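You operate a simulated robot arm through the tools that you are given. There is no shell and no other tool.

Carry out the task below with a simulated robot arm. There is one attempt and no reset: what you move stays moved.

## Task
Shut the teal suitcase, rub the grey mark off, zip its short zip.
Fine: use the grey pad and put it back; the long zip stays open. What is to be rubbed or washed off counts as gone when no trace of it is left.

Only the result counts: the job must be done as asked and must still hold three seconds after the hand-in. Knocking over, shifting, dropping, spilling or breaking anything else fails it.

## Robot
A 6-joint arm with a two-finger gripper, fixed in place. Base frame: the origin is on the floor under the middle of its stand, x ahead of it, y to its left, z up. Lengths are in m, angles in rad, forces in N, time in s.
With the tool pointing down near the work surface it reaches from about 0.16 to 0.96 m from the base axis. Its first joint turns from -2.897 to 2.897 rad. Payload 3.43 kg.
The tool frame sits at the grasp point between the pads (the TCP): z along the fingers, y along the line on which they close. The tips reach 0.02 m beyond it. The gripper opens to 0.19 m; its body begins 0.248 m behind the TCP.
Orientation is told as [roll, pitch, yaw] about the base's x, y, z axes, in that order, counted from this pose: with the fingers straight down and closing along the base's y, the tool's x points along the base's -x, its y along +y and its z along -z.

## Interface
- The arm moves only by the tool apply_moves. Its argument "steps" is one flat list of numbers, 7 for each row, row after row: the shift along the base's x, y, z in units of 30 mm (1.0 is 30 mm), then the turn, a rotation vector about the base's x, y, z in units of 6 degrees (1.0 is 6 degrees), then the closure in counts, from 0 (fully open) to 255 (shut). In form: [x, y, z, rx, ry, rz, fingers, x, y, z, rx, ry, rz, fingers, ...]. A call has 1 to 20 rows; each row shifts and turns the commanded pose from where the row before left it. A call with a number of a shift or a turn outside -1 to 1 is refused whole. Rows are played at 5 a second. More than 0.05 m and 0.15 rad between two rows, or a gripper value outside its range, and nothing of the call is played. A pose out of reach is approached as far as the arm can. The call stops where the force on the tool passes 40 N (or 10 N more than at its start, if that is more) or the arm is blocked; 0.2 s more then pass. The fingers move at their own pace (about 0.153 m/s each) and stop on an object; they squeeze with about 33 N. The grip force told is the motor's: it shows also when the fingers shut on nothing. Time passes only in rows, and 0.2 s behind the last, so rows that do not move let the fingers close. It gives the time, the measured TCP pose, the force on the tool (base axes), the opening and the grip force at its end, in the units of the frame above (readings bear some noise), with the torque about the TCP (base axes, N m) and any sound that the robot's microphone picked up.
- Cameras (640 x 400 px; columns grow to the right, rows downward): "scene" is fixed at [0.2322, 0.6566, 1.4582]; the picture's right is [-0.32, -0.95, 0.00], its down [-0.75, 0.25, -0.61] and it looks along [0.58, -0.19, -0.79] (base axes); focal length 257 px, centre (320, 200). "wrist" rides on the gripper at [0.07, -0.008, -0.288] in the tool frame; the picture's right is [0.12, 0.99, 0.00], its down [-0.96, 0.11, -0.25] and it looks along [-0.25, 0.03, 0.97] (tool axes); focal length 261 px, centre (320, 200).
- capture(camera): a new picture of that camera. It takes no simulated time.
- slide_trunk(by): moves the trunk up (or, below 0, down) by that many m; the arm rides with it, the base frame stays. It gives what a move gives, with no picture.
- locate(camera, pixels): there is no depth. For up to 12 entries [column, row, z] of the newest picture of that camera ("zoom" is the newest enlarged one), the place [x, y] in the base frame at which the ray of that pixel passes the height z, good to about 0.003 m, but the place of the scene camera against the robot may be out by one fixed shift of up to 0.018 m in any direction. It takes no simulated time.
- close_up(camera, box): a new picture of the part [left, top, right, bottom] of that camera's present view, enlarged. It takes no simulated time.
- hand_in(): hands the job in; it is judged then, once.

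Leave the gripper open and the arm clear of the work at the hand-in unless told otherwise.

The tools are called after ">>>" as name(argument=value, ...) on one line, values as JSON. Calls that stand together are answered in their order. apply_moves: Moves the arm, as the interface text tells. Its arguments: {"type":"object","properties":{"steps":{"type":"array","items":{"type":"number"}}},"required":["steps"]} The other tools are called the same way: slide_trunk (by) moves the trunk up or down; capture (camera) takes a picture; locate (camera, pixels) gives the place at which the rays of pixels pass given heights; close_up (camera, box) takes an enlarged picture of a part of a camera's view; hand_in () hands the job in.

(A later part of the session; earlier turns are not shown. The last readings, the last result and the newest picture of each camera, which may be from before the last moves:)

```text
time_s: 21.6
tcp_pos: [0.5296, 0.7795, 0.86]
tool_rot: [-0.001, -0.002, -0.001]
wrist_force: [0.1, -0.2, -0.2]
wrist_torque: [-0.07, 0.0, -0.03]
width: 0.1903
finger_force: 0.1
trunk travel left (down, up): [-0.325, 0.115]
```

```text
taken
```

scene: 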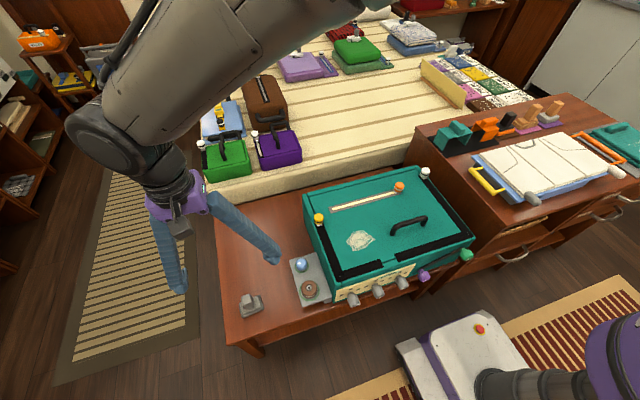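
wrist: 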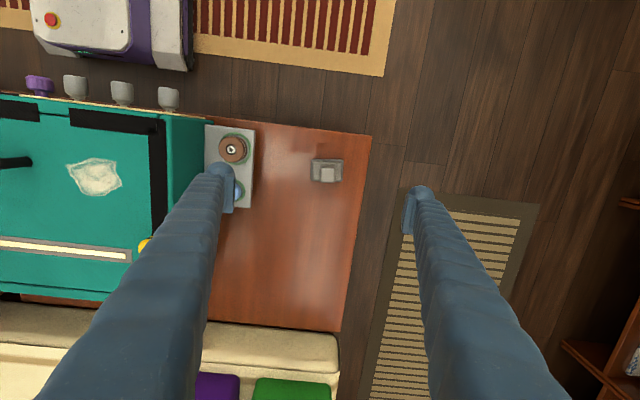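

The pad is now nearly under the hand at wrist pixel (326,171). I'll enlarge it and locate its handle and base.

>>> close_up(camera="wrist", box=[290, 140, 370, 200])

>>> locate(camera="wrist", pixels=[[328, 174, 0.56], [328, 174, 0.6], [326, 171, 0.53], [371, 134, 0.52], [340, 331, 0.52], [150, 244, 0.69]])

```text
6.67 times, centred on (330, 170) of wrist
```

zoom: 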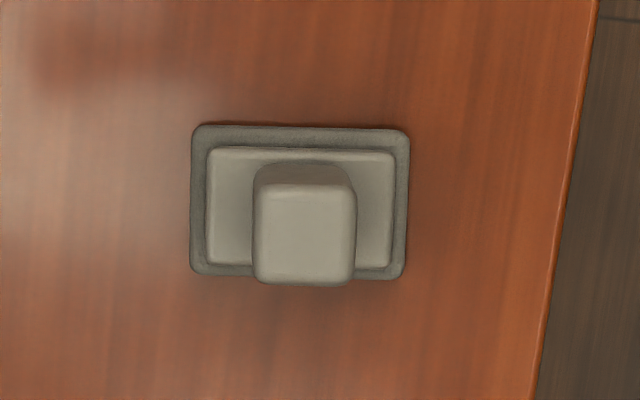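

```text
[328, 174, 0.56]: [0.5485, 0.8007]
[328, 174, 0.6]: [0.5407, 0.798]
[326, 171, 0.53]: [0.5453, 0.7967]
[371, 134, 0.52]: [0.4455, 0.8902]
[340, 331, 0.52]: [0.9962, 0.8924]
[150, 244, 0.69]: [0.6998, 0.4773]
```

The pad sits centred near (0.543, 0.798), turned about 5 degrees, with its handle top at about z 0.585. I'll line up over it, yaw about 5 degrees and narrow the fingers to about 0.10 m. I'll then lower using the trunk so the reach stays the same.

>>> apply_moves(steps=[0.22, 0.31, 0, 0, 0, 0.44, 60, 0.22, 0.31, 0, 0, 0, 0.43, 110, 0, 0, 0, 0, 0, 0, 110, 0, 0, 0, 0, 0, 0, 110])

>>> close_up(camera="wrist", box=[240, 130, 400, 230])

```text
time_s: 22.6
tcp_pos: [0.5427, 0.7979, 0.8595]
tool_rot: [0.001, -0.001, 0.093]
wrist_force: [0.1, -0.8, 0.3]
wrist_torque: [0.03, -0.01, 0.0]
width: 0.1082
finger_force: 0.0
trunk travel left (down, up): [-0.325, 0.115]
```

```text
4.00 times, centred on (320, 180) of wrist
```

zoom: 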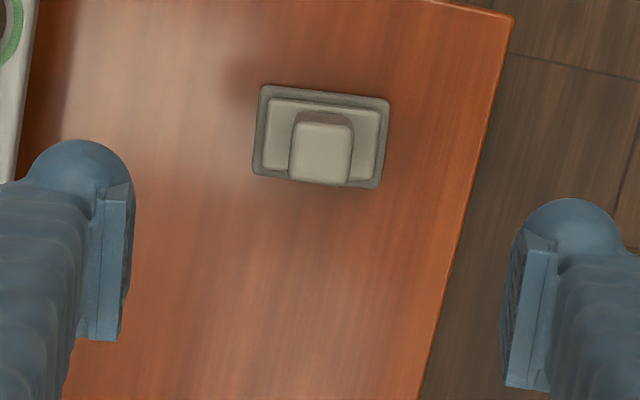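

Now aligned with the pad. I'll lower the trunk by 0.20 m (TCP to about 0.66) and look again.

>>> slide_trunk(by=-0.2)

>>> capture(camera="wrist")

>>> close_up(camera="wrist", box=[240, 130, 400, 230])

>>> capture(camera="scene")

```text
time_s: 24.8
tcp_pos: [0.5421, 0.7984, 0.6609]
tool_rot: [0.0, -0.001, 0.092]
wrist_force: [0.1, -0.3, 0.6]
wrist_torque: [0.0, 0.0, -0.02]
width: 0.1081
finger_force: 0.1
trunk travel left (down, up): [-0.125, 0.315]
```

```text
taken
```

wrist: 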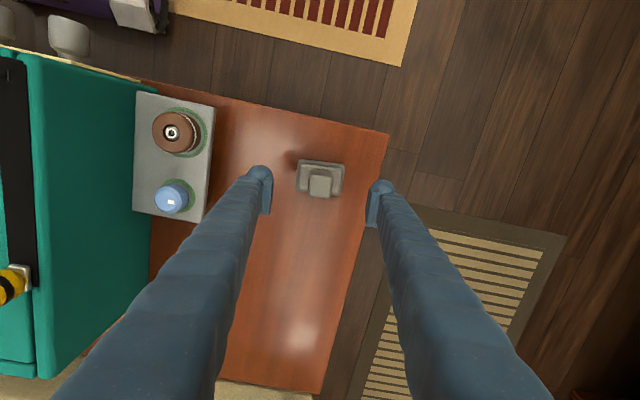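

```text
4.00 times, centred on (320, 180) of wrist
```

zoom: 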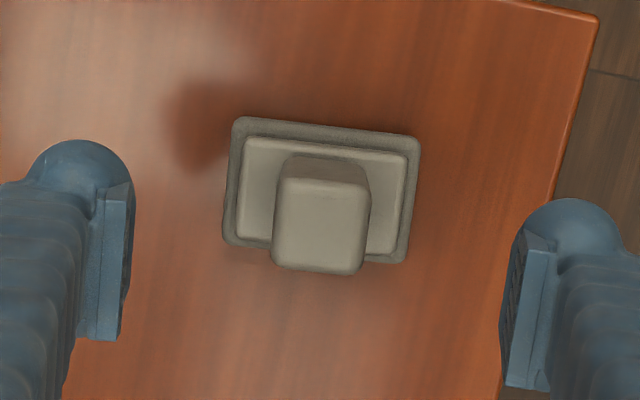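

```text
taken
```

scene: 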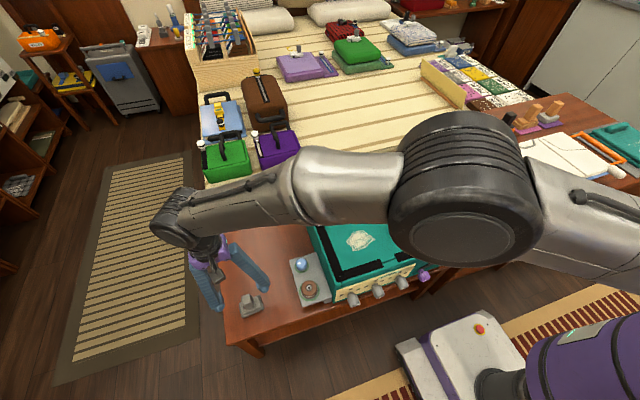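

The fingers bracket the pad. I'll locate the handle top at (320,185.5) and base centre at (320.5,177.5) to fine-tune.

>>> locate(camera="wrist", pixels=[[320.25, 185.5, 0.57], [320.25, 185.5, 0.59], [320.5, 177.5, 0.53], [320.5, 177.5, 0.54], [386, 134, 0.52], [386, 134, 0.54]])

```text
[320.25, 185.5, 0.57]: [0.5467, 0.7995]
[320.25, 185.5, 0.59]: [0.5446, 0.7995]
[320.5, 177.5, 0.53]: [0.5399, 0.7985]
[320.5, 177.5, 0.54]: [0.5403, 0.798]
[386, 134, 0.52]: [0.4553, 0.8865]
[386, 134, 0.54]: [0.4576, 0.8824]
```

Centred within a few millimetres. I'll lower the trunk another 0.08 m so the tips come to about 0.56 beside the handle.

>>> slide_trunk(by=-0.08)

>>> close_up(camera="wrist", box=[240, 130, 400, 230])

>>> close_up(camera="scene", box=[180, 250, 300, 330])

```text
time_s: 26.0
tcp_pos: [0.5417, 0.7986, 0.5813]
tool_rot: [0.0, -0.001, 0.093]
wrist_force: [-0.8, 0.1, -1.0]
wrist_torque: [0.05, 0.0, -0.04]
width: 0.1079
finger_force: 0.0
trunk travel left (down, up): [-0.045, 0.395]
```

```text
4.00 times, centred on (320, 180) of wrist
```

zoom: 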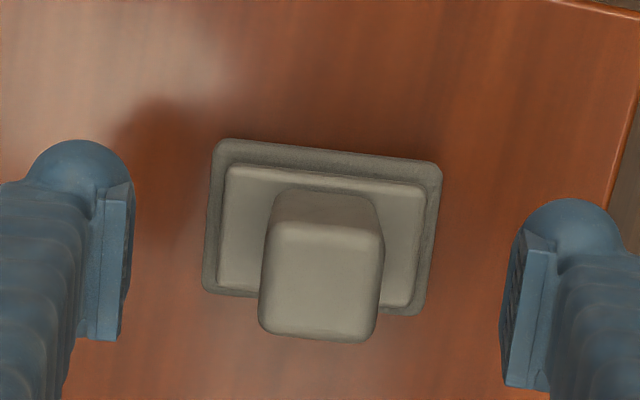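

```text
5.00 times, centred on (240, 290) of scene
```

zoom: 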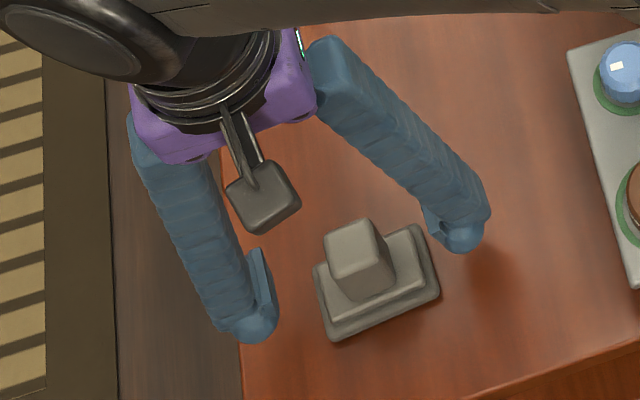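

The handle is centred between the pads. To find the right height, I'll narrow to about 0.06 m over the base and creep down until light contact or a good depth.

>>> apply_moves(steps=[0, 0, 0, 0, 0, 0, 174, 0, 0, 0, 0, 0, 0, 174, 0, 0, -0.1, 0, 0, 0, 174, 0, 0, -0.1, 0, 0, 0, 174, 0, 0, -0.1, 0, 0, 0, 174])

>>> close_up(camera="wrist", box=[240, 130, 400, 230])

>>> close_up(camera="scene", box=[200, 260, 290, 325])

```text
time_s: 27.2
tcp_pos: [0.5441, 0.7985, 0.5721]
tool_rot: [0.0, 0.002, 0.092]
wrist_force: [-0.5, 0.3, -0.2]
wrist_torque: [0.05, 0.0, 0.01]
width: 0.0605
finger_force: 0.0
trunk travel left (down, up): [-0.045, 0.395]
```

```text
4.00 times, centred on (320, 180) of wrist
```

zoom: 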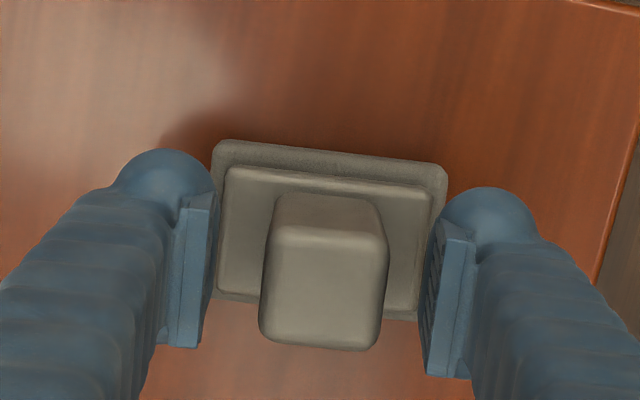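

```text
6.15 times, centred on (245, 292) of scene
```

zoom: 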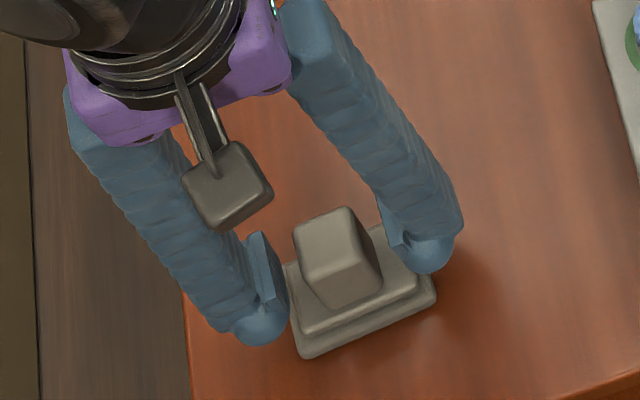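

No contact yet. I'll creep down a few more millimetres, watching for contact with the pad's base.

>>> apply_moves(steps=[0, 0, -0.07, 0, 0, 0, 174, 0, 0, -0.07, 0, 0, 0, 174, 0, 0, 0, 0, 0, 0, 174])

>>> close_up(camera="scene", box=[200, 260, 290, 325])

```text
time_s: 28.0
tcp_pos: [0.5437, 0.7988, 0.5664]
tool_rot: [0.0, -0.001, 0.091]
wrist_force: [0.6, -1.1, -0.1]
wrist_torque: [0.0, 0.01, 0.0]
width: 0.0602
finger_force: 0.1
trunk travel left (down, up): [-0.045, 0.395]
```

```text
6.15 times, centred on (245, 292) of scene
```

zoom: 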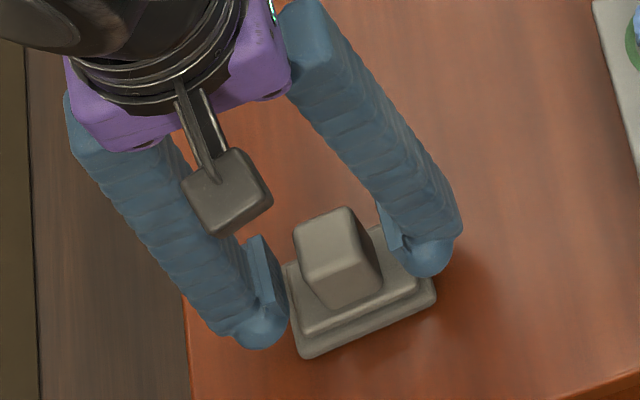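

The tips are at about 0.546 with no contact, which is a good depth on the handle. I'll close on it now.

>>> apply_moves(steps=[0, 0, 0, 0, 0, 0, 255, 0, 0, 0, 0, 0, 0, 255, 0, 0, 0, 0, 0, 0, 255, 0, 0, 0, 0, 0, 0, 255])

>>> close_up(camera="scene", box=[200, 260, 290, 325])

>>> close_up(camera="wrist", box=[240, 130, 400, 230])

```text
time_s: 29.0
tcp_pos: [0.5433, 0.7981, 0.5668]
tool_rot: [0.0, -0.001, 0.092]
wrist_force: [-0.2, 1.0, 1.1]
wrist_torque: [0.02, 0.01, 0.04]
width: 0.0328
finger_force: 32.9
trunk travel left (down, up): [-0.045, 0.395]
```

```text
6.15 times, centred on (245, 292) of scene
```

zoom: 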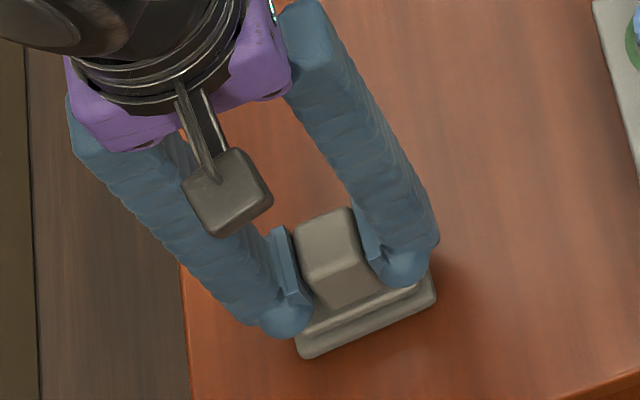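

```text
4.00 times, centred on (320, 180) of wrist
```

zoom: 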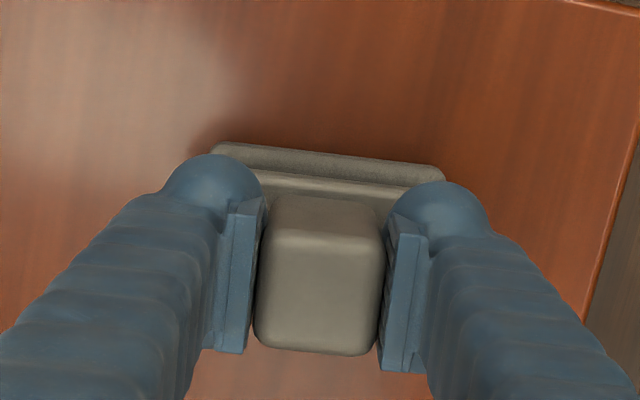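

The handle is held at width 0.033 and 33 N. The rest pose to return to is (0.5433, 0.7981, 0.567) at yaw 0.092. I'll lift with the trunk by 0.25 m.

>>> slide_trunk(by=0.28)

>>> close_up(camera="wrist", box=[240, 130, 400, 230])

>>> capture(camera="scene")

```text
time_s: 31.8
tcp_pos: [0.5443, 0.7993, 0.8481]
tool_rot: [0.0, 0.001, 0.091]
wrist_force: [-0.7, 0.6, -0.3]
wrist_torque: [-0.01, 0.0, -0.01]
width: 0.0
finger_force: 32.8
trunk travel left (down, up): [-0.325, 0.115]
```

```text
4.00 times, centred on (320, 180) of wrist
```

zoom: 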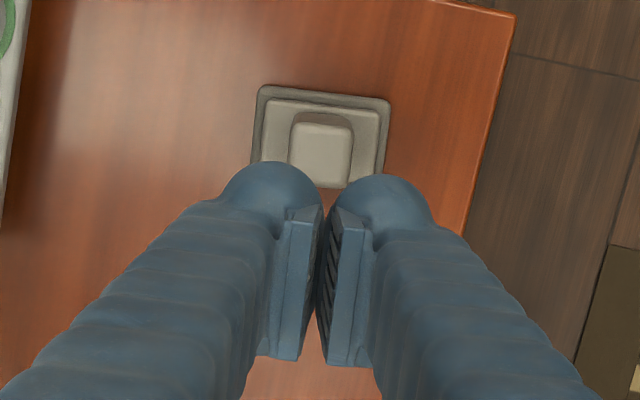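

```text
taken
```

scene: 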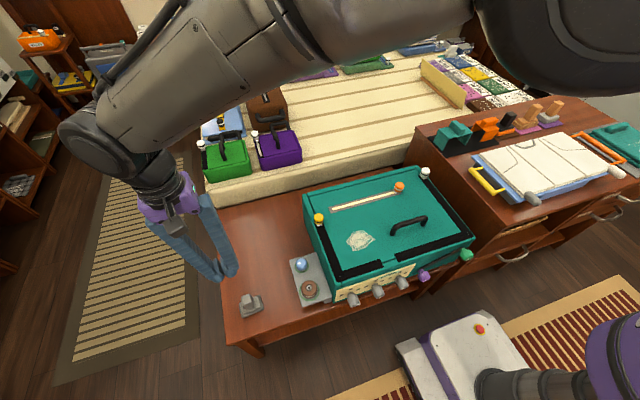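

The grip slipped: the width is 0 and the pad is still at its place on the bench. I'll reopen, go back down, grip again, and lift slowly while watching the force.

>>> apply_moves(steps=[0, 0, 0, 0, 0, 0, 110, 0, 0, 0, 0, 0, 0, 110, 0, 0, 0, 0, 0, 0, 110, 0, 0, 0, 0, 0, 0, 110])

>>> slide_trunk(by=-0.26)

>>> close_up(camera="wrist", box=[240, 130, 400, 230])

```text
time_s: 32.8
tcp_pos: [0.5433, 0.7992, 0.8486]
tool_rot: [0.001, 0.0, 0.092]
wrist_force: [-0.7, -0.9, 0.1]
wrist_torque: [-0.03, 0.01, 0.03]
width: 0.1083
finger_force: 0.0
trunk travel left (down, up): [-0.325, 0.115]
```

```text
time_s: 35.5
tcp_pos: [0.5443, 0.7986, 0.5878]
tool_rot: [0.001, 0.0, 0.092]
wrist_force: [-1.0, -0.2, -0.7]
wrist_torque: [0.02, -0.03, 0.02]
width: 0.108
finger_force: 0.0
trunk travel left (down, up): [-0.065, 0.375]
```

```text
4.00 times, centred on (320, 180) of wrist
```

zoom: 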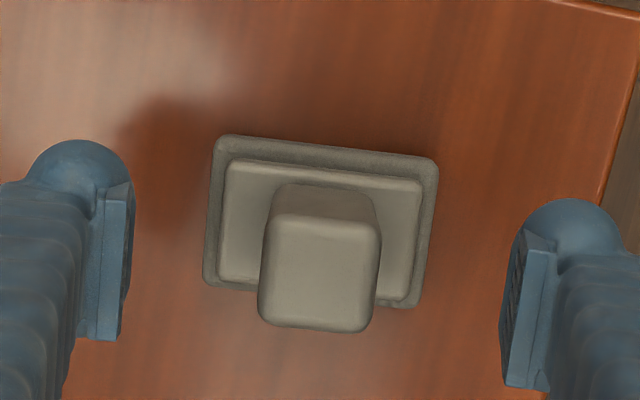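

I'll go down again to about z 0.563, close fully with a longer wait, then lift only about 1 cm and check the width and force.

>>> apply_moves(steps=[0, 0, 0, 0, 0, 0, 174, 0, 0, -0.2, 0, 0, 0, 174, 0, 0, -0.2, 0, 0, 0, 174, 0, 0, -0.2, 0, 0, 0, 174, 0, 0, -0.2, 0, 0, 0, 174, 0, 0, -0.05, 0, 0, 0, 174, 0, 0, 0, 0, 0, 0, 255, 0, 0, 0, 0, 0, 0, 255, 0, 0, 0, 0, 0, 0, 255, 0, 0, 0, 0, 0, 0, 255, 0, 0, 0, 0, 0, 0, 255, 0, 0, 0, 0, 0, 0, 255])

>>> close_up(camera="scene", box=[200, 260, 290, 325])

```text
time_s: 38.1
tcp_pos: [0.5433, 0.7985, 0.5627]
tool_rot: [0.001, 0.0, 0.091]
wrist_force: [0.6, 1.1, 2.1]
wrist_torque: [-0.02, -0.05, -0.01]
width: 0.0325
finger_force: 32.7
trunk travel left (down, up): [-0.065, 0.375]
```

```text
6.15 times, centred on (245, 292) of scene
```

zoom: 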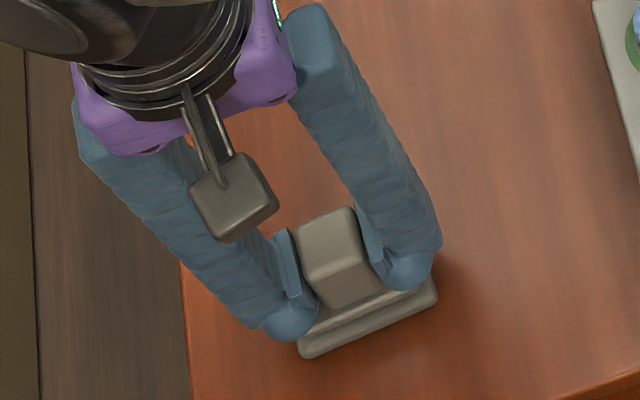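

Gripped at width 0.0325. Now I'll lift about 6 mm slowly to see whether the pad comes along.

>>> apply_moves(steps=[0, 0, 0.05, 0, 0, 0, 255, 0, 0, 0.05, 0, 0, 0, 255, 0, 0, 0.05, 0, 0, 0, 255, 0, 0, 0.05, 0, 0, 0, 255])

>>> close_up(camera="scene", box=[200, 260, 290, 325])

>>> close_up(camera="wrist", box=[240, 130, 400, 230])

```text
time_s: 39.1
tcp_pos: [0.5434, 0.7993, 0.5697]
tool_rot: [0.001, 0.0, 0.093]
wrist_force: [-0.8, 0.9, -1.3]
wrist_torque: [-0.03, 0.01, 0.02]
width: 0.0329
finger_force: 32.5
trunk travel left (down, up): [-0.065, 0.375]
```

```text
6.15 times, centred on (245, 292) of scene
```

zoom: 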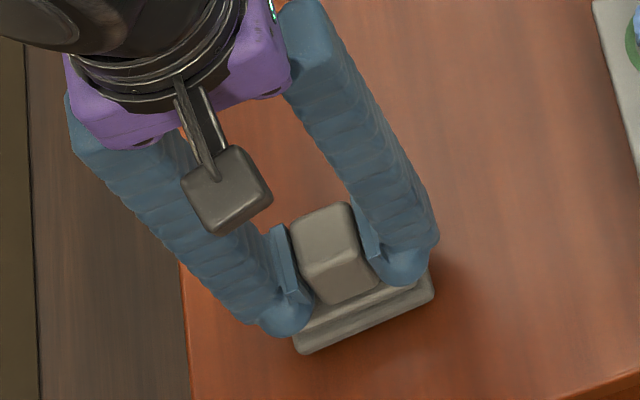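

```text
4.00 times, centred on (320, 180) of wrist
```

zoom: 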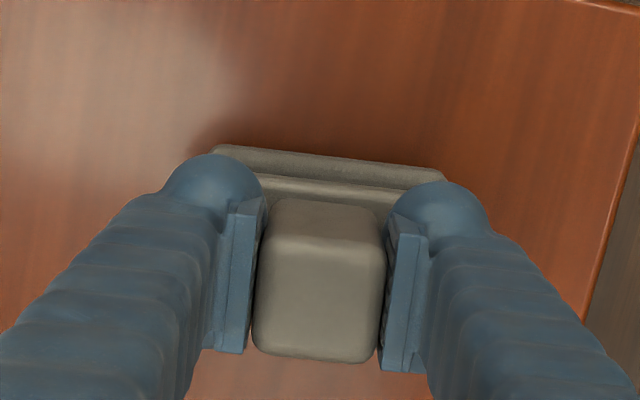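

This time the pad rose with the fingers. I'll lift gradually with the arm and check again.

>>> apply_moves(steps=[0, 0, 0.1, 0, 0, 0, 255, 0, 0, 0.2, 0, 0, 0, 255, 0, 0, 0.3, 0, 0, 0, 255, 0, 0, 0.3, 0, 0, 0, 255, 0, 0, 0.3, 0, 0, 0, 255, 0, 0, 0.2, 0, 0, 0, 255, 0, 0, 0.1, 0, 0, 0, 255])

>>> close_up(camera="scene", box=[200, 240, 290, 325])

>>> close_up(camera="wrist", box=[240, 130, 400, 230])

```text
time_s: 40.7
tcp_pos: [0.5434, 0.7998, 0.6134]
tool_rot: [0.001, -0.001, 0.093]
wrist_force: [-0.8, 0.7, -1.0]
wrist_torque: [-0.02, -0.01, 0.02]
width: 0.033
finger_force: 32.7
trunk travel left (down, up): [-0.065, 0.375]
```

```text
4.71 times, centred on (245, 282) of scene
```

zoom: 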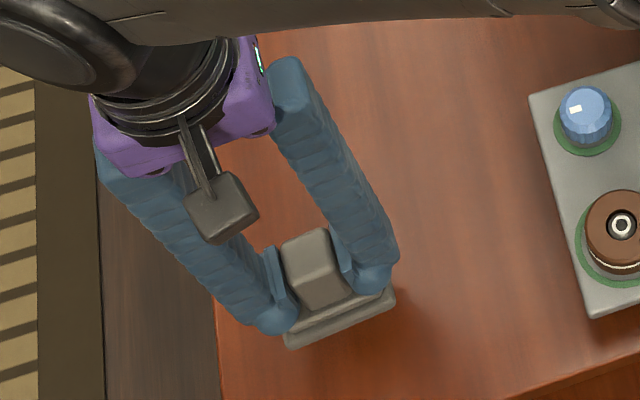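

```text
4.00 times, centred on (320, 180) of wrist
```

zoom: 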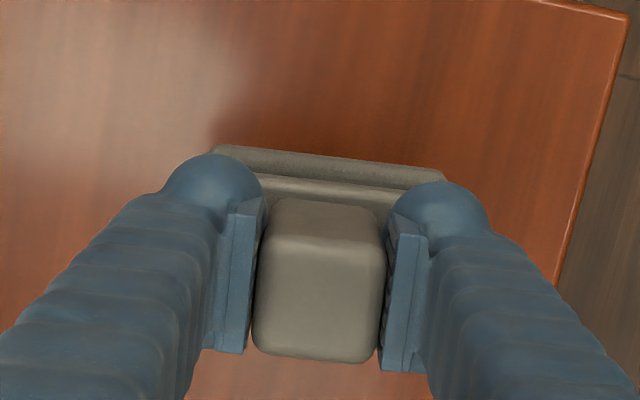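

The pad is held securely. I'll raise it further to about z 0.80 while moving slowly inward, using only the arm.

>>> apply_moves(steps=[0, 0, 0.3, 0, 0, 0, 255, 0, -0.1, 0.5, 0, 0, 0, 255, 0, -0.2, 0.6, 0, 0, 0, 255, 0, -0.3, 0.6, 0, 0, 0, 255, 0, -0.3, 0.6, 0, 0, 0, 255, 0, -0.3, 0.6, 0, 0, 0, 255, 0, -0.3, 0.6, 0, 0, 0, 255, 0, -0.3, 0.6, 0, 0, 0, 255, 0, -0.3, 0.6, 0, 0, 0, 255, 0, -0.3, 0.6, 0, 0, 0, 255, 0, -0.3, 0.4, 0, 0, 0, 255])

>>> capture(camera="wrist")

>>> capture(camera="scene")

```text
time_s: 43.1
tcp_pos: [0.5435, 0.7195, 0.7938]
tool_rot: [0.001, 0.001, 0.092]
wrist_force: [0.4, 0.6, -1.2]
wrist_torque: [-0.03, -0.02, 0.02]
width: 0.0328
finger_force: 33.2
trunk travel left (down, up): [-0.065, 0.375]
```

```text
taken
```

wrist: 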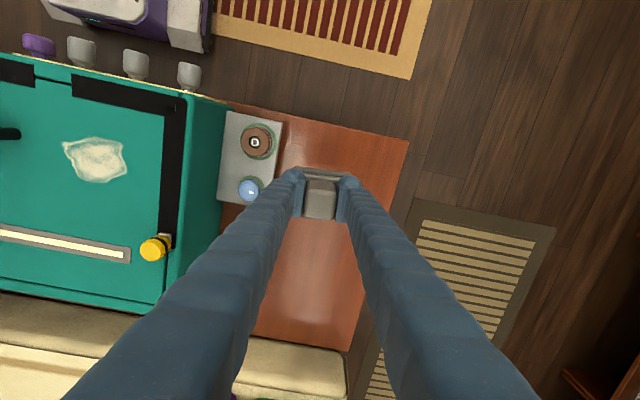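

```text
taken
```

scene: 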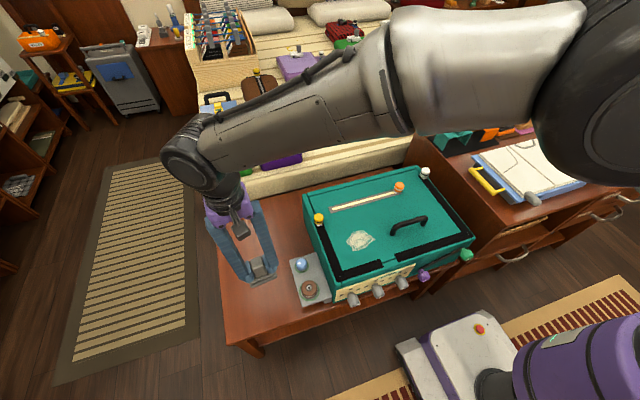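

The pad is held at width 0.033. I'll carry it over to the mark near (0.584, 0.39) at this height, gently.

>>> apply_moves(steps=[0.1, -0.4, 0, 0, 0, 0, 255, 0.1, -0.7, 0, 0, 0, 0, 255, 0.1, -0.9, 0, 0, 0, 0, 255, 0.1, -0.9, 0, 0, 0, 0, 255, 0.1, -0.9, 0, 0, 0, 0, 255, 0.1, -0.9, 0, 0, 0, 0, 255, 0.1, -0.9, 0, 0, 0, 0, 255, 0.1, -0.9, 0, 0, 0, 0, 255, 0.1, -0.9, 0, 0, 0, 0, 255, 0.1, -0.9, 0, 0, 0, 0, 255, 0.1, -0.9, 0, 0, 0, 0, 255, 0.1, -0.9, 0, 0, 0, 0, 255, 0.1, -0.7, 0, 0, 0, 0, 255, 0.07, -0.2, 0, 0, 0, 0, 255, 0, 0, 0, 0, 0, -0.5, 255, 0, 0, 0, 0, 0, -0.38, 255])

>>> capture(camera="wrist")

>>> capture(camera="scene")

```text
time_s: 46.5
tcp_pos: [0.5854, 0.3874, 0.7936]
tool_rot: [-0.001, 0.0, 0.001]
wrist_force: [0.7, 0.0, -1.0]
wrist_torque: [-0.02, -0.01, 0.0]
width: 0.0326
finger_force: 32.9
trunk travel left (down, up): [-0.065, 0.375]
```

```text
taken
```

wrist: 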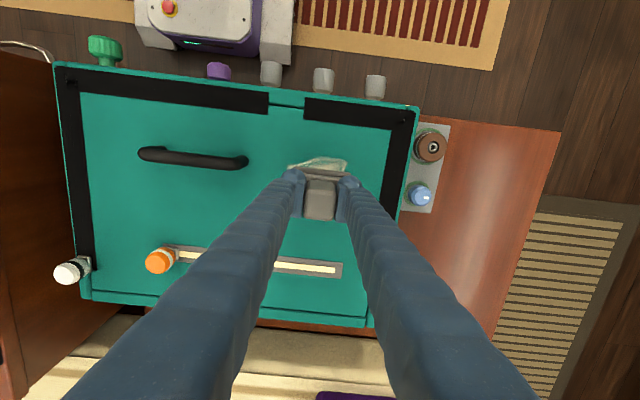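

```text
taken
```

scene: 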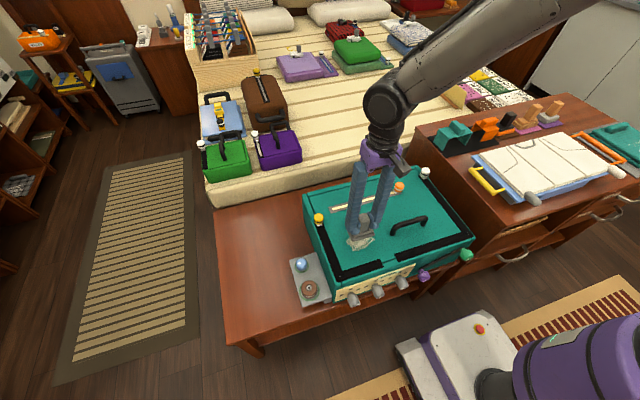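

The pad is above the mark. I'll lower gently until it touches the lid.

>>> apply_moves(steps=[0, 0, -0.6, 0, 0, 0, 255, 0, 0, -0.6, 0, 0, 0, 255, 0, 0, -0.4, 0, 0, 0, 255, 0, 0, -0.2, 0, 0, 0, 255, 0, 0, -0.1, 0, 0, 0, 255, 0, 0, -0.1, 0, 0, 0, 255])

>>> close_up(camera="scene", box=[320, 190, 430, 270])

```text
time_s: 47.4
tcp_pos: [0.5851, 0.389, 0.7502]
tool_rot: [0.005, -0.006, 0.001]
wrist_force: [-10.1, -6.5, 25.5]
wrist_torque: [-0.25, 0.17, 0.01]
width: 0.0327
finger_force: 32.9
trunk travel left (down, up): [-0.065, 0.375]
stopped in row 4: the force on the tool passed its limit at 41 N (the readings are from after the stop); the commanded pose is now the measured one
```

```text
5.00 times, centred on (375, 230) of scene
```

zoom: 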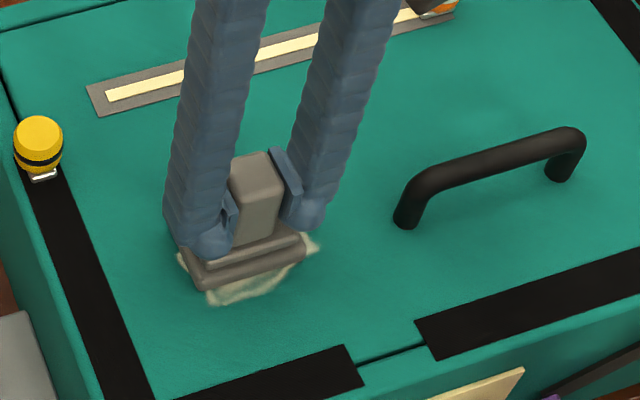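

It touched earlier than expected, at TCP z 0.750 with 41 N. I'll ease up a millimetre or two to get a light pressing force before rubbing.

>>> apply_moves(steps=[0, 0, 0.03, 0, 0, 0, 255, 0, 0, 0.03, 0, 0, 0, 255])

```text
time_s: 48.0
tcp_pos: [0.5862, 0.3893, 0.7505]
tool_rot: [0.002, -0.004, 0.0]
wrist_force: [-9.1, -8.4, 18.6]
wrist_torque: [-0.14, 0.09, -0.03]
width: 0.0327
finger_force: 32.7
trunk travel left (down, up): [-0.065, 0.375]
```

Still 19 N, which is a bit firm. I'll ease up slightly more and start with a gentle back-and-forth along y.

>>> apply_moves(steps=[0, 0, 0.04, 0, 0, 0, 255, 0, 0.4, 0, 0, 0, 0, 255, 0, 0.4, 0, 0, 0, 0, 255, 0, 0.4, 0, 0, 0, 0, 255, 0, 0.3, 0, 0, 0, 0, 255, 0, -0.4, 0, 0, 0, 0, 255, 0, -0.4, 0, 0, 0, 0, 255, 0, -0.4, 0, 0, 0, 0, 255, 0, -0.4, 0, 0, 0, 0, 255, 0, -0.4, 0, 0, 0, 0, 255, 0, -0.4, 0, 0, 0, 0, 255, 0, -0.4, 0, 0, 0, 0, 255, 0, 0.4, 0, 0, 0, 0, 255, 0, 0.4, 0, 0, 0, 0, 255, 0, 0.4, 0, 0, 0, 0, 255])

>>> close_up(camera="scene", box=[320, 190, 430, 270])

>>> capture(camera="wrist")

```text
time_s: 51.2
tcp_pos: [0.586, 0.3861, 0.7529]
tool_rot: [0.003, -0.005, 0.0]
wrist_force: [-0.3, -0.1, -1.0]
wrist_torque: [-0.03, 0.03, -0.02]
width: 0.0328
finger_force: 33.1
trunk travel left (down, up): [-0.065, 0.375]
```

```text
5.00 times, centred on (375, 230) of scene
```

zoom: 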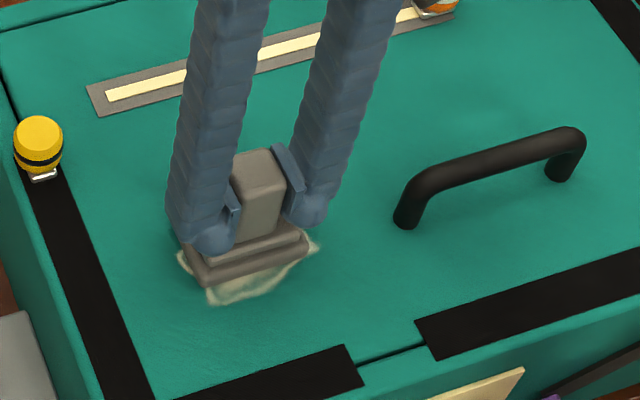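

```text
taken
```

wrist: 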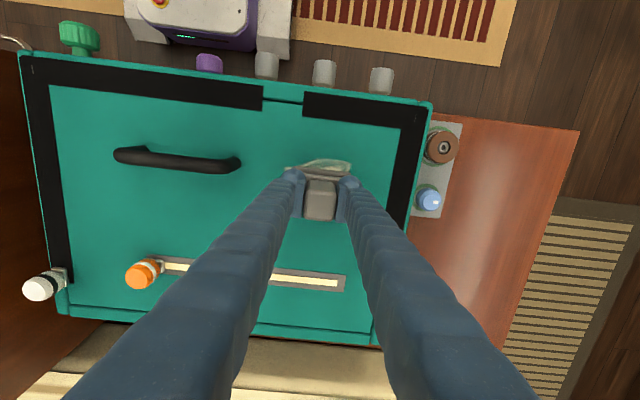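

Contact was lost at 0.753. I'll lower by about 2 mm and read the force, aiming for about 8 N.

>>> apply_moves(steps=[0, 0, -0.04, 0, 0, 0, 255, 0, 0, -0.03, 0, 0, 0, 255])

```text
time_s: 51.8
tcp_pos: [0.5858, 0.3863, 0.7497]
tool_rot: [0.003, -0.006, -0.001]
wrist_force: [-0.1, 2.0, 15.8]
wrist_torque: [-0.06, -0.03, -0.03]
width: 0.0325
finger_force: 32.6
trunk travel left (down, up): [-0.065, 0.375]
```

15.8 N is a good rubbing pressure. I'll rub with longer strokes along y.

>>> apply_moves(steps=[0, 0.4, 0, 0, 0, 0, 255, 0, 0.4, 0, 0, 0, 0, 255, 0, 0.4, 0, 0, 0, 0, 255, 0, 0.3, 0, 0, 0, 0, 255, 0, -0.4, 0, 0, 0, 0, 255, 0, -0.4, 0, 0, 0, 0, 255, 0, -0.4, 0, 0, 0, 0, 255, 0, -0.4, 0, 0, 0, 0, 255, 0, -0.4, 0, 0, 0, 0, 255, 0, -0.4, 0, 0, 0, 0, 255, 0, -0.4, 0, 0, 0, 0, 255, -0.2, 0, 0, 0, 0, 0, 255, -0.2, 0, 0, 0, 0, 0, 255, 0, 0.4, 0, 0, 0, 0, 255, 0, 0.4, 0, 0, 0, 0, 255, 0, 0.4, 0, 0, 0, 0, 255, 0, 0.4, 0, 0, 0, 0, 255, 0, 0.4, 0, 0, 0, 0, 255, 0, 0.4, 0, 0, 0, 0, 255, 0, 0.3, 0, 0, 0, 0, 255])

>>> close_up(camera="scene", box=[320, 190, 430, 270])

```text
time_s: 54.9
tcp_pos: [0.5703, 0.3563, 0.751]
tool_rot: [0.001, 0.0, 0.0]
wrist_force: [-3.8, -1.9, 15.8]
wrist_torque: [-0.2, 0.06, -0.06]
width: 0.0326
finger_force: 33.3
trunk travel left (down, up): [-0.065, 0.375]
stopped in row 15: the force on the tool passed its limit at 41 N (the readings are from after the stop); the commanded pose is now the measured one
```

```text
5.00 times, centred on (375, 230) of scene
```

zoom: 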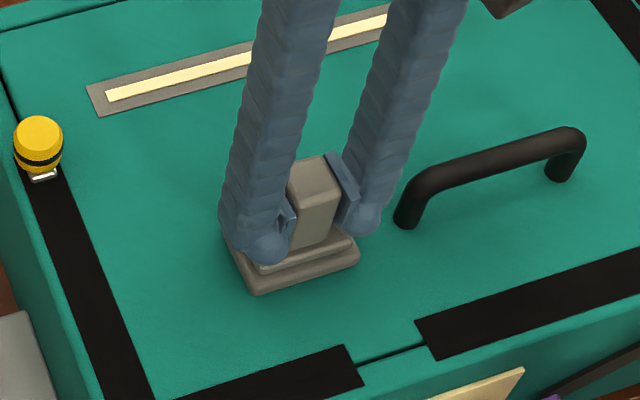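

The mark looks wiped away around the pad. I'll lift the pad a few centimetres to inspect what's underneath.

>>> apply_moves(steps=[0, 0, 0.4, 0, 0, 0, 255, 0, 0, 0.6, 0, 0, 0, 255, 0, 0, 0.8, 0, 0, 0, 255, 0.6, 0, 0.6, 0, 0, 0, 255, 0.9, 0, 0.3, 0, 0, 0, 255, 0.9, 0, 0, 0, 0, 0, 255])

>>> close_up(camera="scene", box=[320, 190, 430, 270])

>>> capture(camera="wrist")

>>> close_up(camera="wrist", box=[240, 80, 440, 205])

```text
time_s: 56.2
tcp_pos: [0.6428, 0.3545, 0.8269]
tool_rot: [-0.001, -0.001, 0.001]
wrist_force: [0.2, 1.0, -1.5]
wrist_torque: [0.01, 0.02, 0.01]
width: 0.0326
finger_force: 33.4
trunk travel left (down, up): [-0.065, 0.375]
```

```text
5.00 times, centred on (375, 230) of scene
```

zoom: 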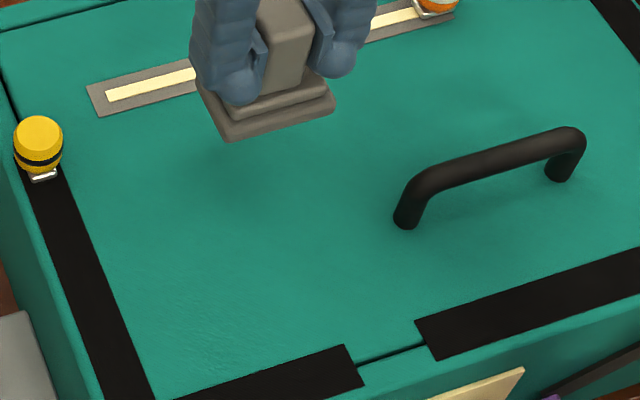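

```text
taken
```

wrist: 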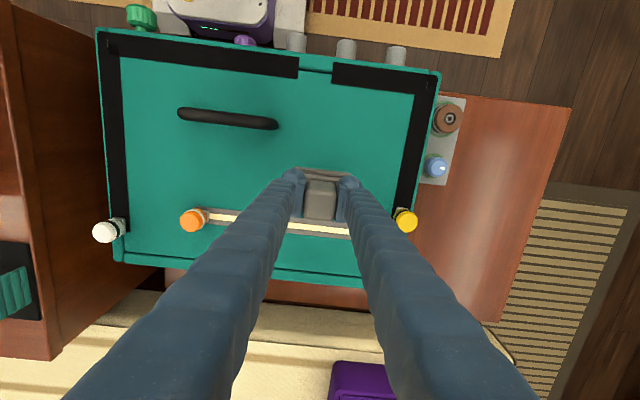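

```text
3.20 times, centred on (340, 142) of wrist
```

zoom: 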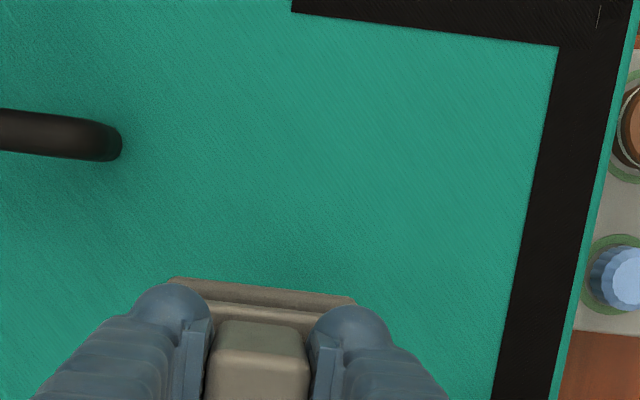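

No mark is visible from either view. I'll zoom hard on where it was to look for faint traces.

>>> close_up(camera="scene", box=[335, 218, 390, 258])

>>> close_up(camera="wrist", box=[270, 110, 410, 175])

>>> locate(camera="scene", pixels=[[359.9, 240, 0.677]])

```text
10.00 times, centred on (362, 238) of scene
```

zoom: 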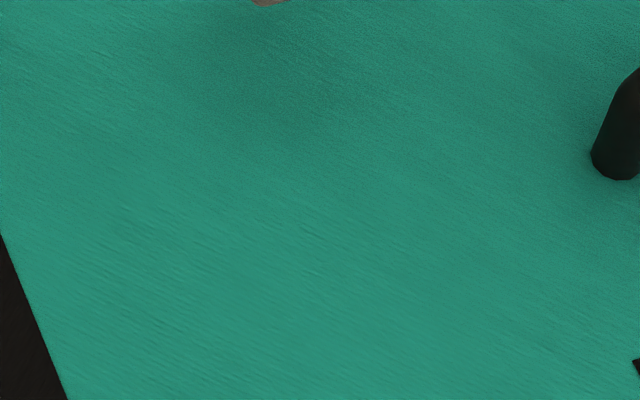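

```text
4.57 times, centred on (340, 142) of wrist
```

zoom: 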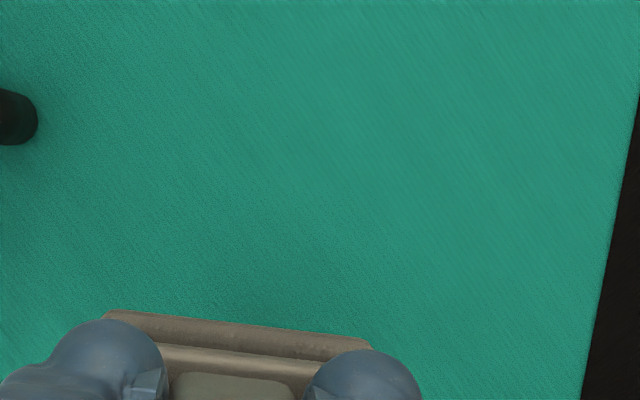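

```text
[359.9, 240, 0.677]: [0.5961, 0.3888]
```

The surface is clean. Now I'll bring the pad back, first carrying it over at this height to about (0.547, 0.72), turning back to the yaw of 0.092.

>>> apply_moves(steps=[-0.1, 0.4, 0, 0, 0, 0, 255, -0.2, 0.7, 0, 0, 0, 0, 255, -0.25, 0.9, 0, 0, 0, 0, 255, -0.25, 0.9, 0, 0, 0, 0, 255, -0.25, 0.9, 0, 0, 0, 0, 255, -0.25, 0.9, 0, 0, 0, 0, 255, -0.25, 0.9, 0, 0, 0, 0, 255, -0.25, 0.9, 0, 0, 0, 0.1, 255, -0.25, 0.9, 0, 0, 0, 0.1, 255, -0.25, 0.9, 0, 0, 0, 0.1, 255, -0.25, 0.9, 0, 0, 0, 0.1, 255, -0.25, 0.9, 0, 0, 0, 0.1, 255, -0.25, 0.9, 0, 0, 0, 0.1, 255, -0.2, 0.7, 0, 0, 0, 0.1, 255, -0.1, 0.4, 0, 0, 0, 0.17, 255])

>>> capture(camera="wrist")

>>> capture(camera="scene")

```text
time_s: 59.5
tcp_pos: [0.5414, 0.7233, 0.8271]
tool_rot: [-0.001, 0.003, 0.094]
wrist_force: [0.4, -0.8, -1.0]
wrist_torque: [0.03, 0.02, -0.01]
width: 0.0329
finger_force: 32.7
trunk travel left (down, up): [-0.065, 0.375]
```

```text
taken
```

wrist: 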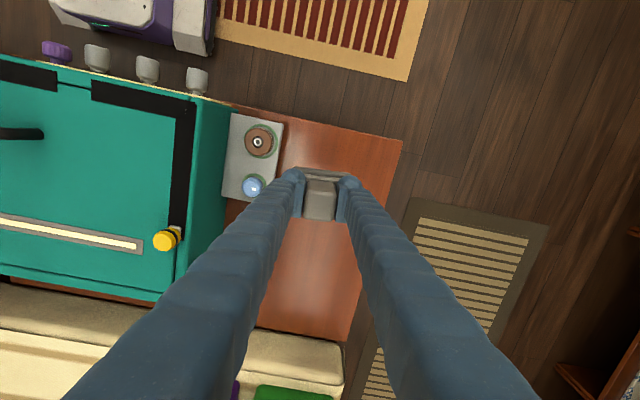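

```text
taken
```

scene: 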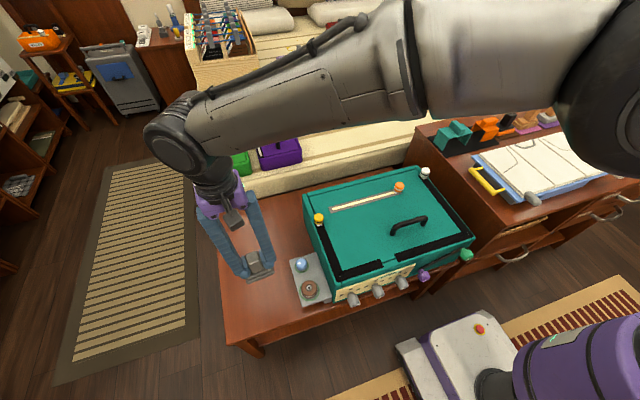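

The pad is still held. Now I'll descend and move outward toward the rest spot, stopping about 4 cm above it.

>>> apply_moves(steps=[0, 0.2, -0.3, 0, 0, 0, 255, 0, 0.21, -0.6, 0, 0, 0, 255, 0, 0.21, -0.6, 0, 0, 0, 255, 0, 0.21, -0.6, 0, 0, 0, 255, 0, 0.21, -0.6, 0, 0, 0, 255, 0, 0.21, -0.6, 0, 0, 0, 255, 0, 0.21, -0.6, 0, 0, 0, 255, 0.03, 0.21, -0.6, 0, 0, 0, 255, 0.03, 0.21, -0.6, 0, 0, 0, 255, 0, 0.21, -0.6, 0, 0, 0, 255, 0, 0.21, -0.6, 0, 0, 0, 255, 0, 0.21, -0.6, 0, 0, 0, 255, 0, 0, -0.4, 0, 0, 0, 255])

>>> close_up(camera="scene", box=[200, 240, 290, 325])

>>> close_up(camera="wrist", box=[240, 130, 400, 230])

```text
time_s: 62.2
tcp_pos: [0.5441, 0.7967, 0.6107]
tool_rot: [-0.002, 0.001, 0.092]
wrist_force: [0.2, 0.2, -0.5]
wrist_torque: [-0.02, -0.01, -0.01]
width: 0.0325
finger_force: 33.0
trunk travel left (down, up): [-0.065, 0.375]
```

```text
4.71 times, centred on (245, 282) of scene
```

zoom: 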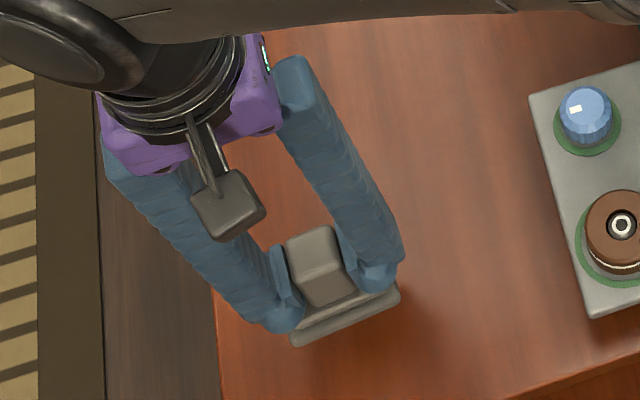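

```text
4.00 times, centred on (320, 180) of wrist
```

zoom: 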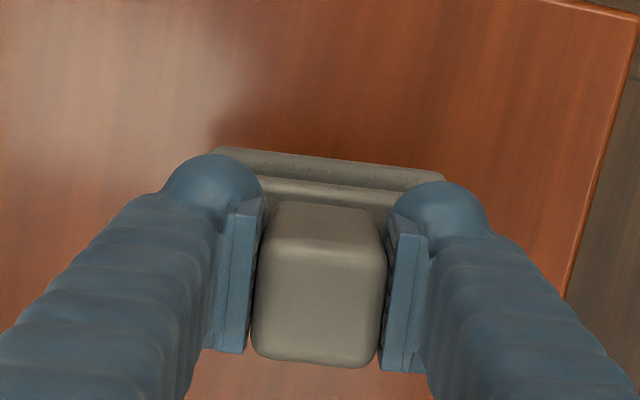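

I'll lower the last few centimetres, finely at the end.

>>> apply_moves(steps=[0, 0.05, -0.4, 0, 0, 0, 255, 0, 0, -0.4, 0, 0, 0, 255, 0, 0, -0.3, 0, 0, 0, 255, 0, 0, -0.1, 0, 0, 0, 255, 0, 0, -0.07, 0, 0, 0, 255, 0, 0, -0.05, 0, 0, 0, 255])

```text
time_s: 63.6
tcp_pos: [0.5447, 0.798, 0.5724]
tool_rot: [-0.002, 0.0, 0.093]
wrist_force: [0.9, 0.4, -1.7]
wrist_torque: [0.03, -0.02, -0.03]
width: 0.0328
finger_force: 33.3
trunk travel left (down, up): [-0.065, 0.375]
```

>>> apply_moves(steps=[0, 0, -0.07, 0, 0, 0, 255, 0, 0, -0.06, 0, 0, 0, 255, 0, 0, -0.05, 0, 0, 0, 255])

>>> close_up(camera="scene", box=[200, 240, 290, 325])

```text
time_s: 64.5
tcp_pos: [0.5451, 0.7977, 0.5658]
tool_rot: [0.0, 0.0, 0.092]
wrist_force: [0.8, 0.3, -0.7]
wrist_torque: [-0.02, -0.01, 0.03]
width: 0.0326
finger_force: 33.5
trunk travel left (down, up): [-0.065, 0.375]
```

```text
4.71 times, centred on (245, 282) of scene
```

zoom: 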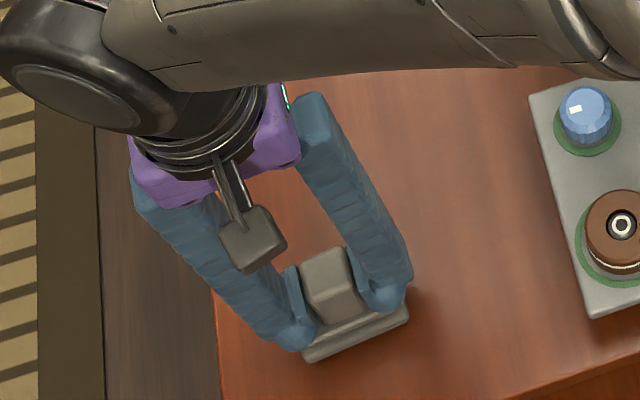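

No contact yet at 0.566. Two or three more fine steps.

>>> apply_moves(steps=[0, 0, -0.05, 0, 0, 0, 255, 0, 0, -0.05, 0, 0, 0, 255, 0, 0, 0, 0, 0, 0, 255])

```text
time_s: 65.2
tcp_pos: [0.5438, 0.7977, 0.5629]
tool_rot: [-0.002, -0.001, 0.091]
wrist_force: [-0.5, -0.2, -1.9]
wrist_torque: [-0.02, 0.0, 0.02]
width: 0.033
finger_force: 33.0
trunk travel left (down, up): [-0.065, 0.375]
```

Still hanging free. I'll continue in about 1 mm steps.

>>> apply_moves(steps=[0, 0, -0.05, 0, 0, 0, 255, 0, 0, -0.04, 0, 0, 0, 255, 0, 0, 0, 0, 0, 0, 255])

```text
time_s: 66.0
tcp_pos: [0.5439, 0.7964, 0.5609]
tool_rot: [-0.002, 0.001, 0.092]
wrist_force: [1.0, 0.1, -1.0]
wrist_torque: [0.04, -0.04, 0.03]
width: 0.0328
finger_force: 32.6
trunk travel left (down, up): [-0.065, 0.375]
```

>>> apply_moves(steps=[0, 0, -0.04, 0, 0, 0, 255, 0, 0, -0.04, 0, 0, 0, 255, 0, 0, 0, 0, 0, 0, 255])

>>> close_up(camera="scene", box=[215, 270, 285, 320])

```text
time_s: 66.8
tcp_pos: [0.5446, 0.7977, 0.5602]
tool_rot: [0.0, 0.0, 0.092]
wrist_force: [-6.0, -6.6, 16.2]
wrist_torque: [-0.15, 0.22, 0.0]
width: 0.0328
finger_force: 33.4
trunk travel left (down, up): [-0.065, 0.375]
```

```text
8.00 times, centred on (250, 295) of scene
```

zoom: 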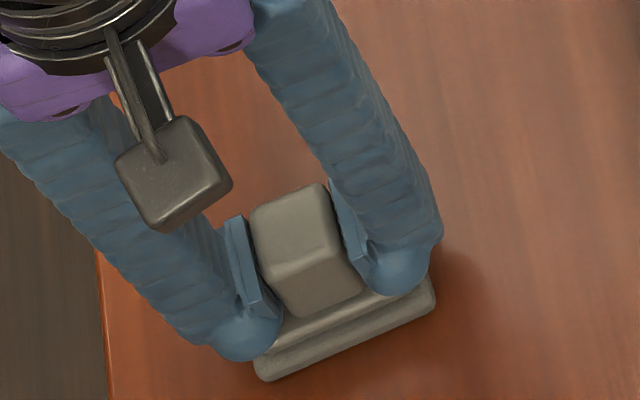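

The pad is on the bench, with contact at 16 N. I'll ease up a touch, open to 0.06 m, and then rise straight up.

>>> apply_moves(steps=[0, 0, 0.03, 0, 0, 0, 255, 0, 0, 0, 0, 0, 0, 174, 0, 0, 0, 0, 0, 0, 174, 0, 0, 0, 0, 0, 0, 174, 0, 0, 0.3, 0, 0, 0, 174, 0, 0, 0.5, 0, 0, 0, 150, 0, 0, 0.8, 0, 0, 0, 150, 0, 0, 1, 0, 0, 0, 150])

>>> close_up(camera="scene", box=[200, 240, 290, 325])

>>> capture(camera="wrist")

```text
time_s: 68.7
tcp_pos: [0.5426, 0.796, 0.6391]
tool_rot: [-0.001, 0.003, 0.094]
wrist_force: [0.8, -0.1, -0.6]
wrist_torque: [-0.03, 0.02, 0.01]
width: 0.0782
finger_force: 0.0
trunk travel left (down, up): [-0.065, 0.375]
```

```text
4.71 times, centred on (245, 282) of scene
```

zoom: 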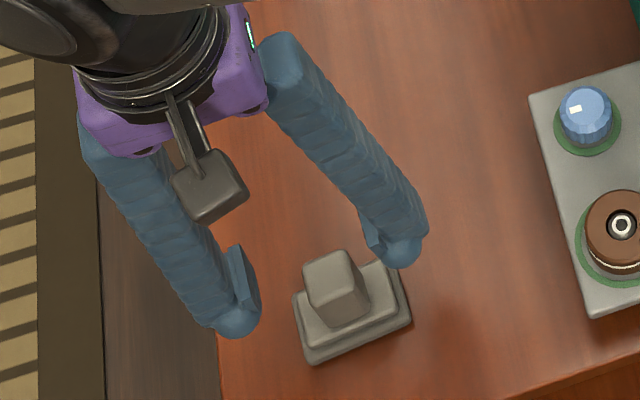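

```text
taken
```

wrist: 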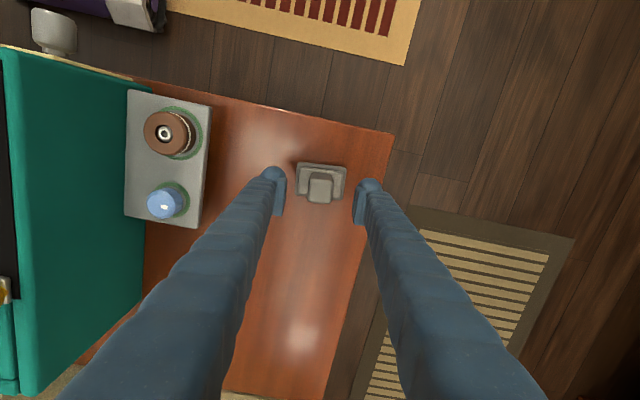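

The pad stands free again. I'll compare its place with the first picture using the same box.

>>> close_up(camera="scene", box=[225, 280, 275, 320])

>>> locate(camera="zoom", pixels=[[245, 383, 0.49], [455, 290, 0.49]])

```text
10.00 times, centred on (250, 300) of scene
```

zoom: 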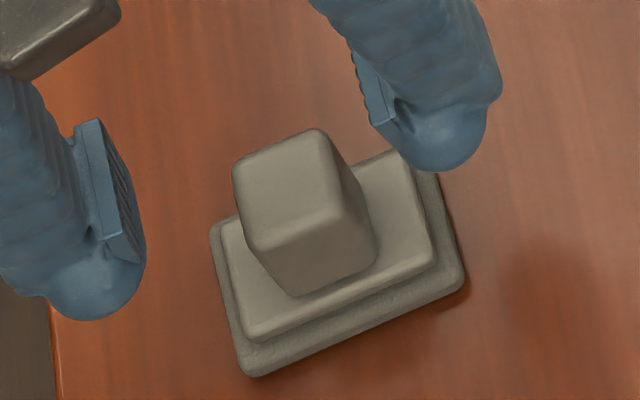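

```text
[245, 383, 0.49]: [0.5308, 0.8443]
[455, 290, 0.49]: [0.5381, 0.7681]
```

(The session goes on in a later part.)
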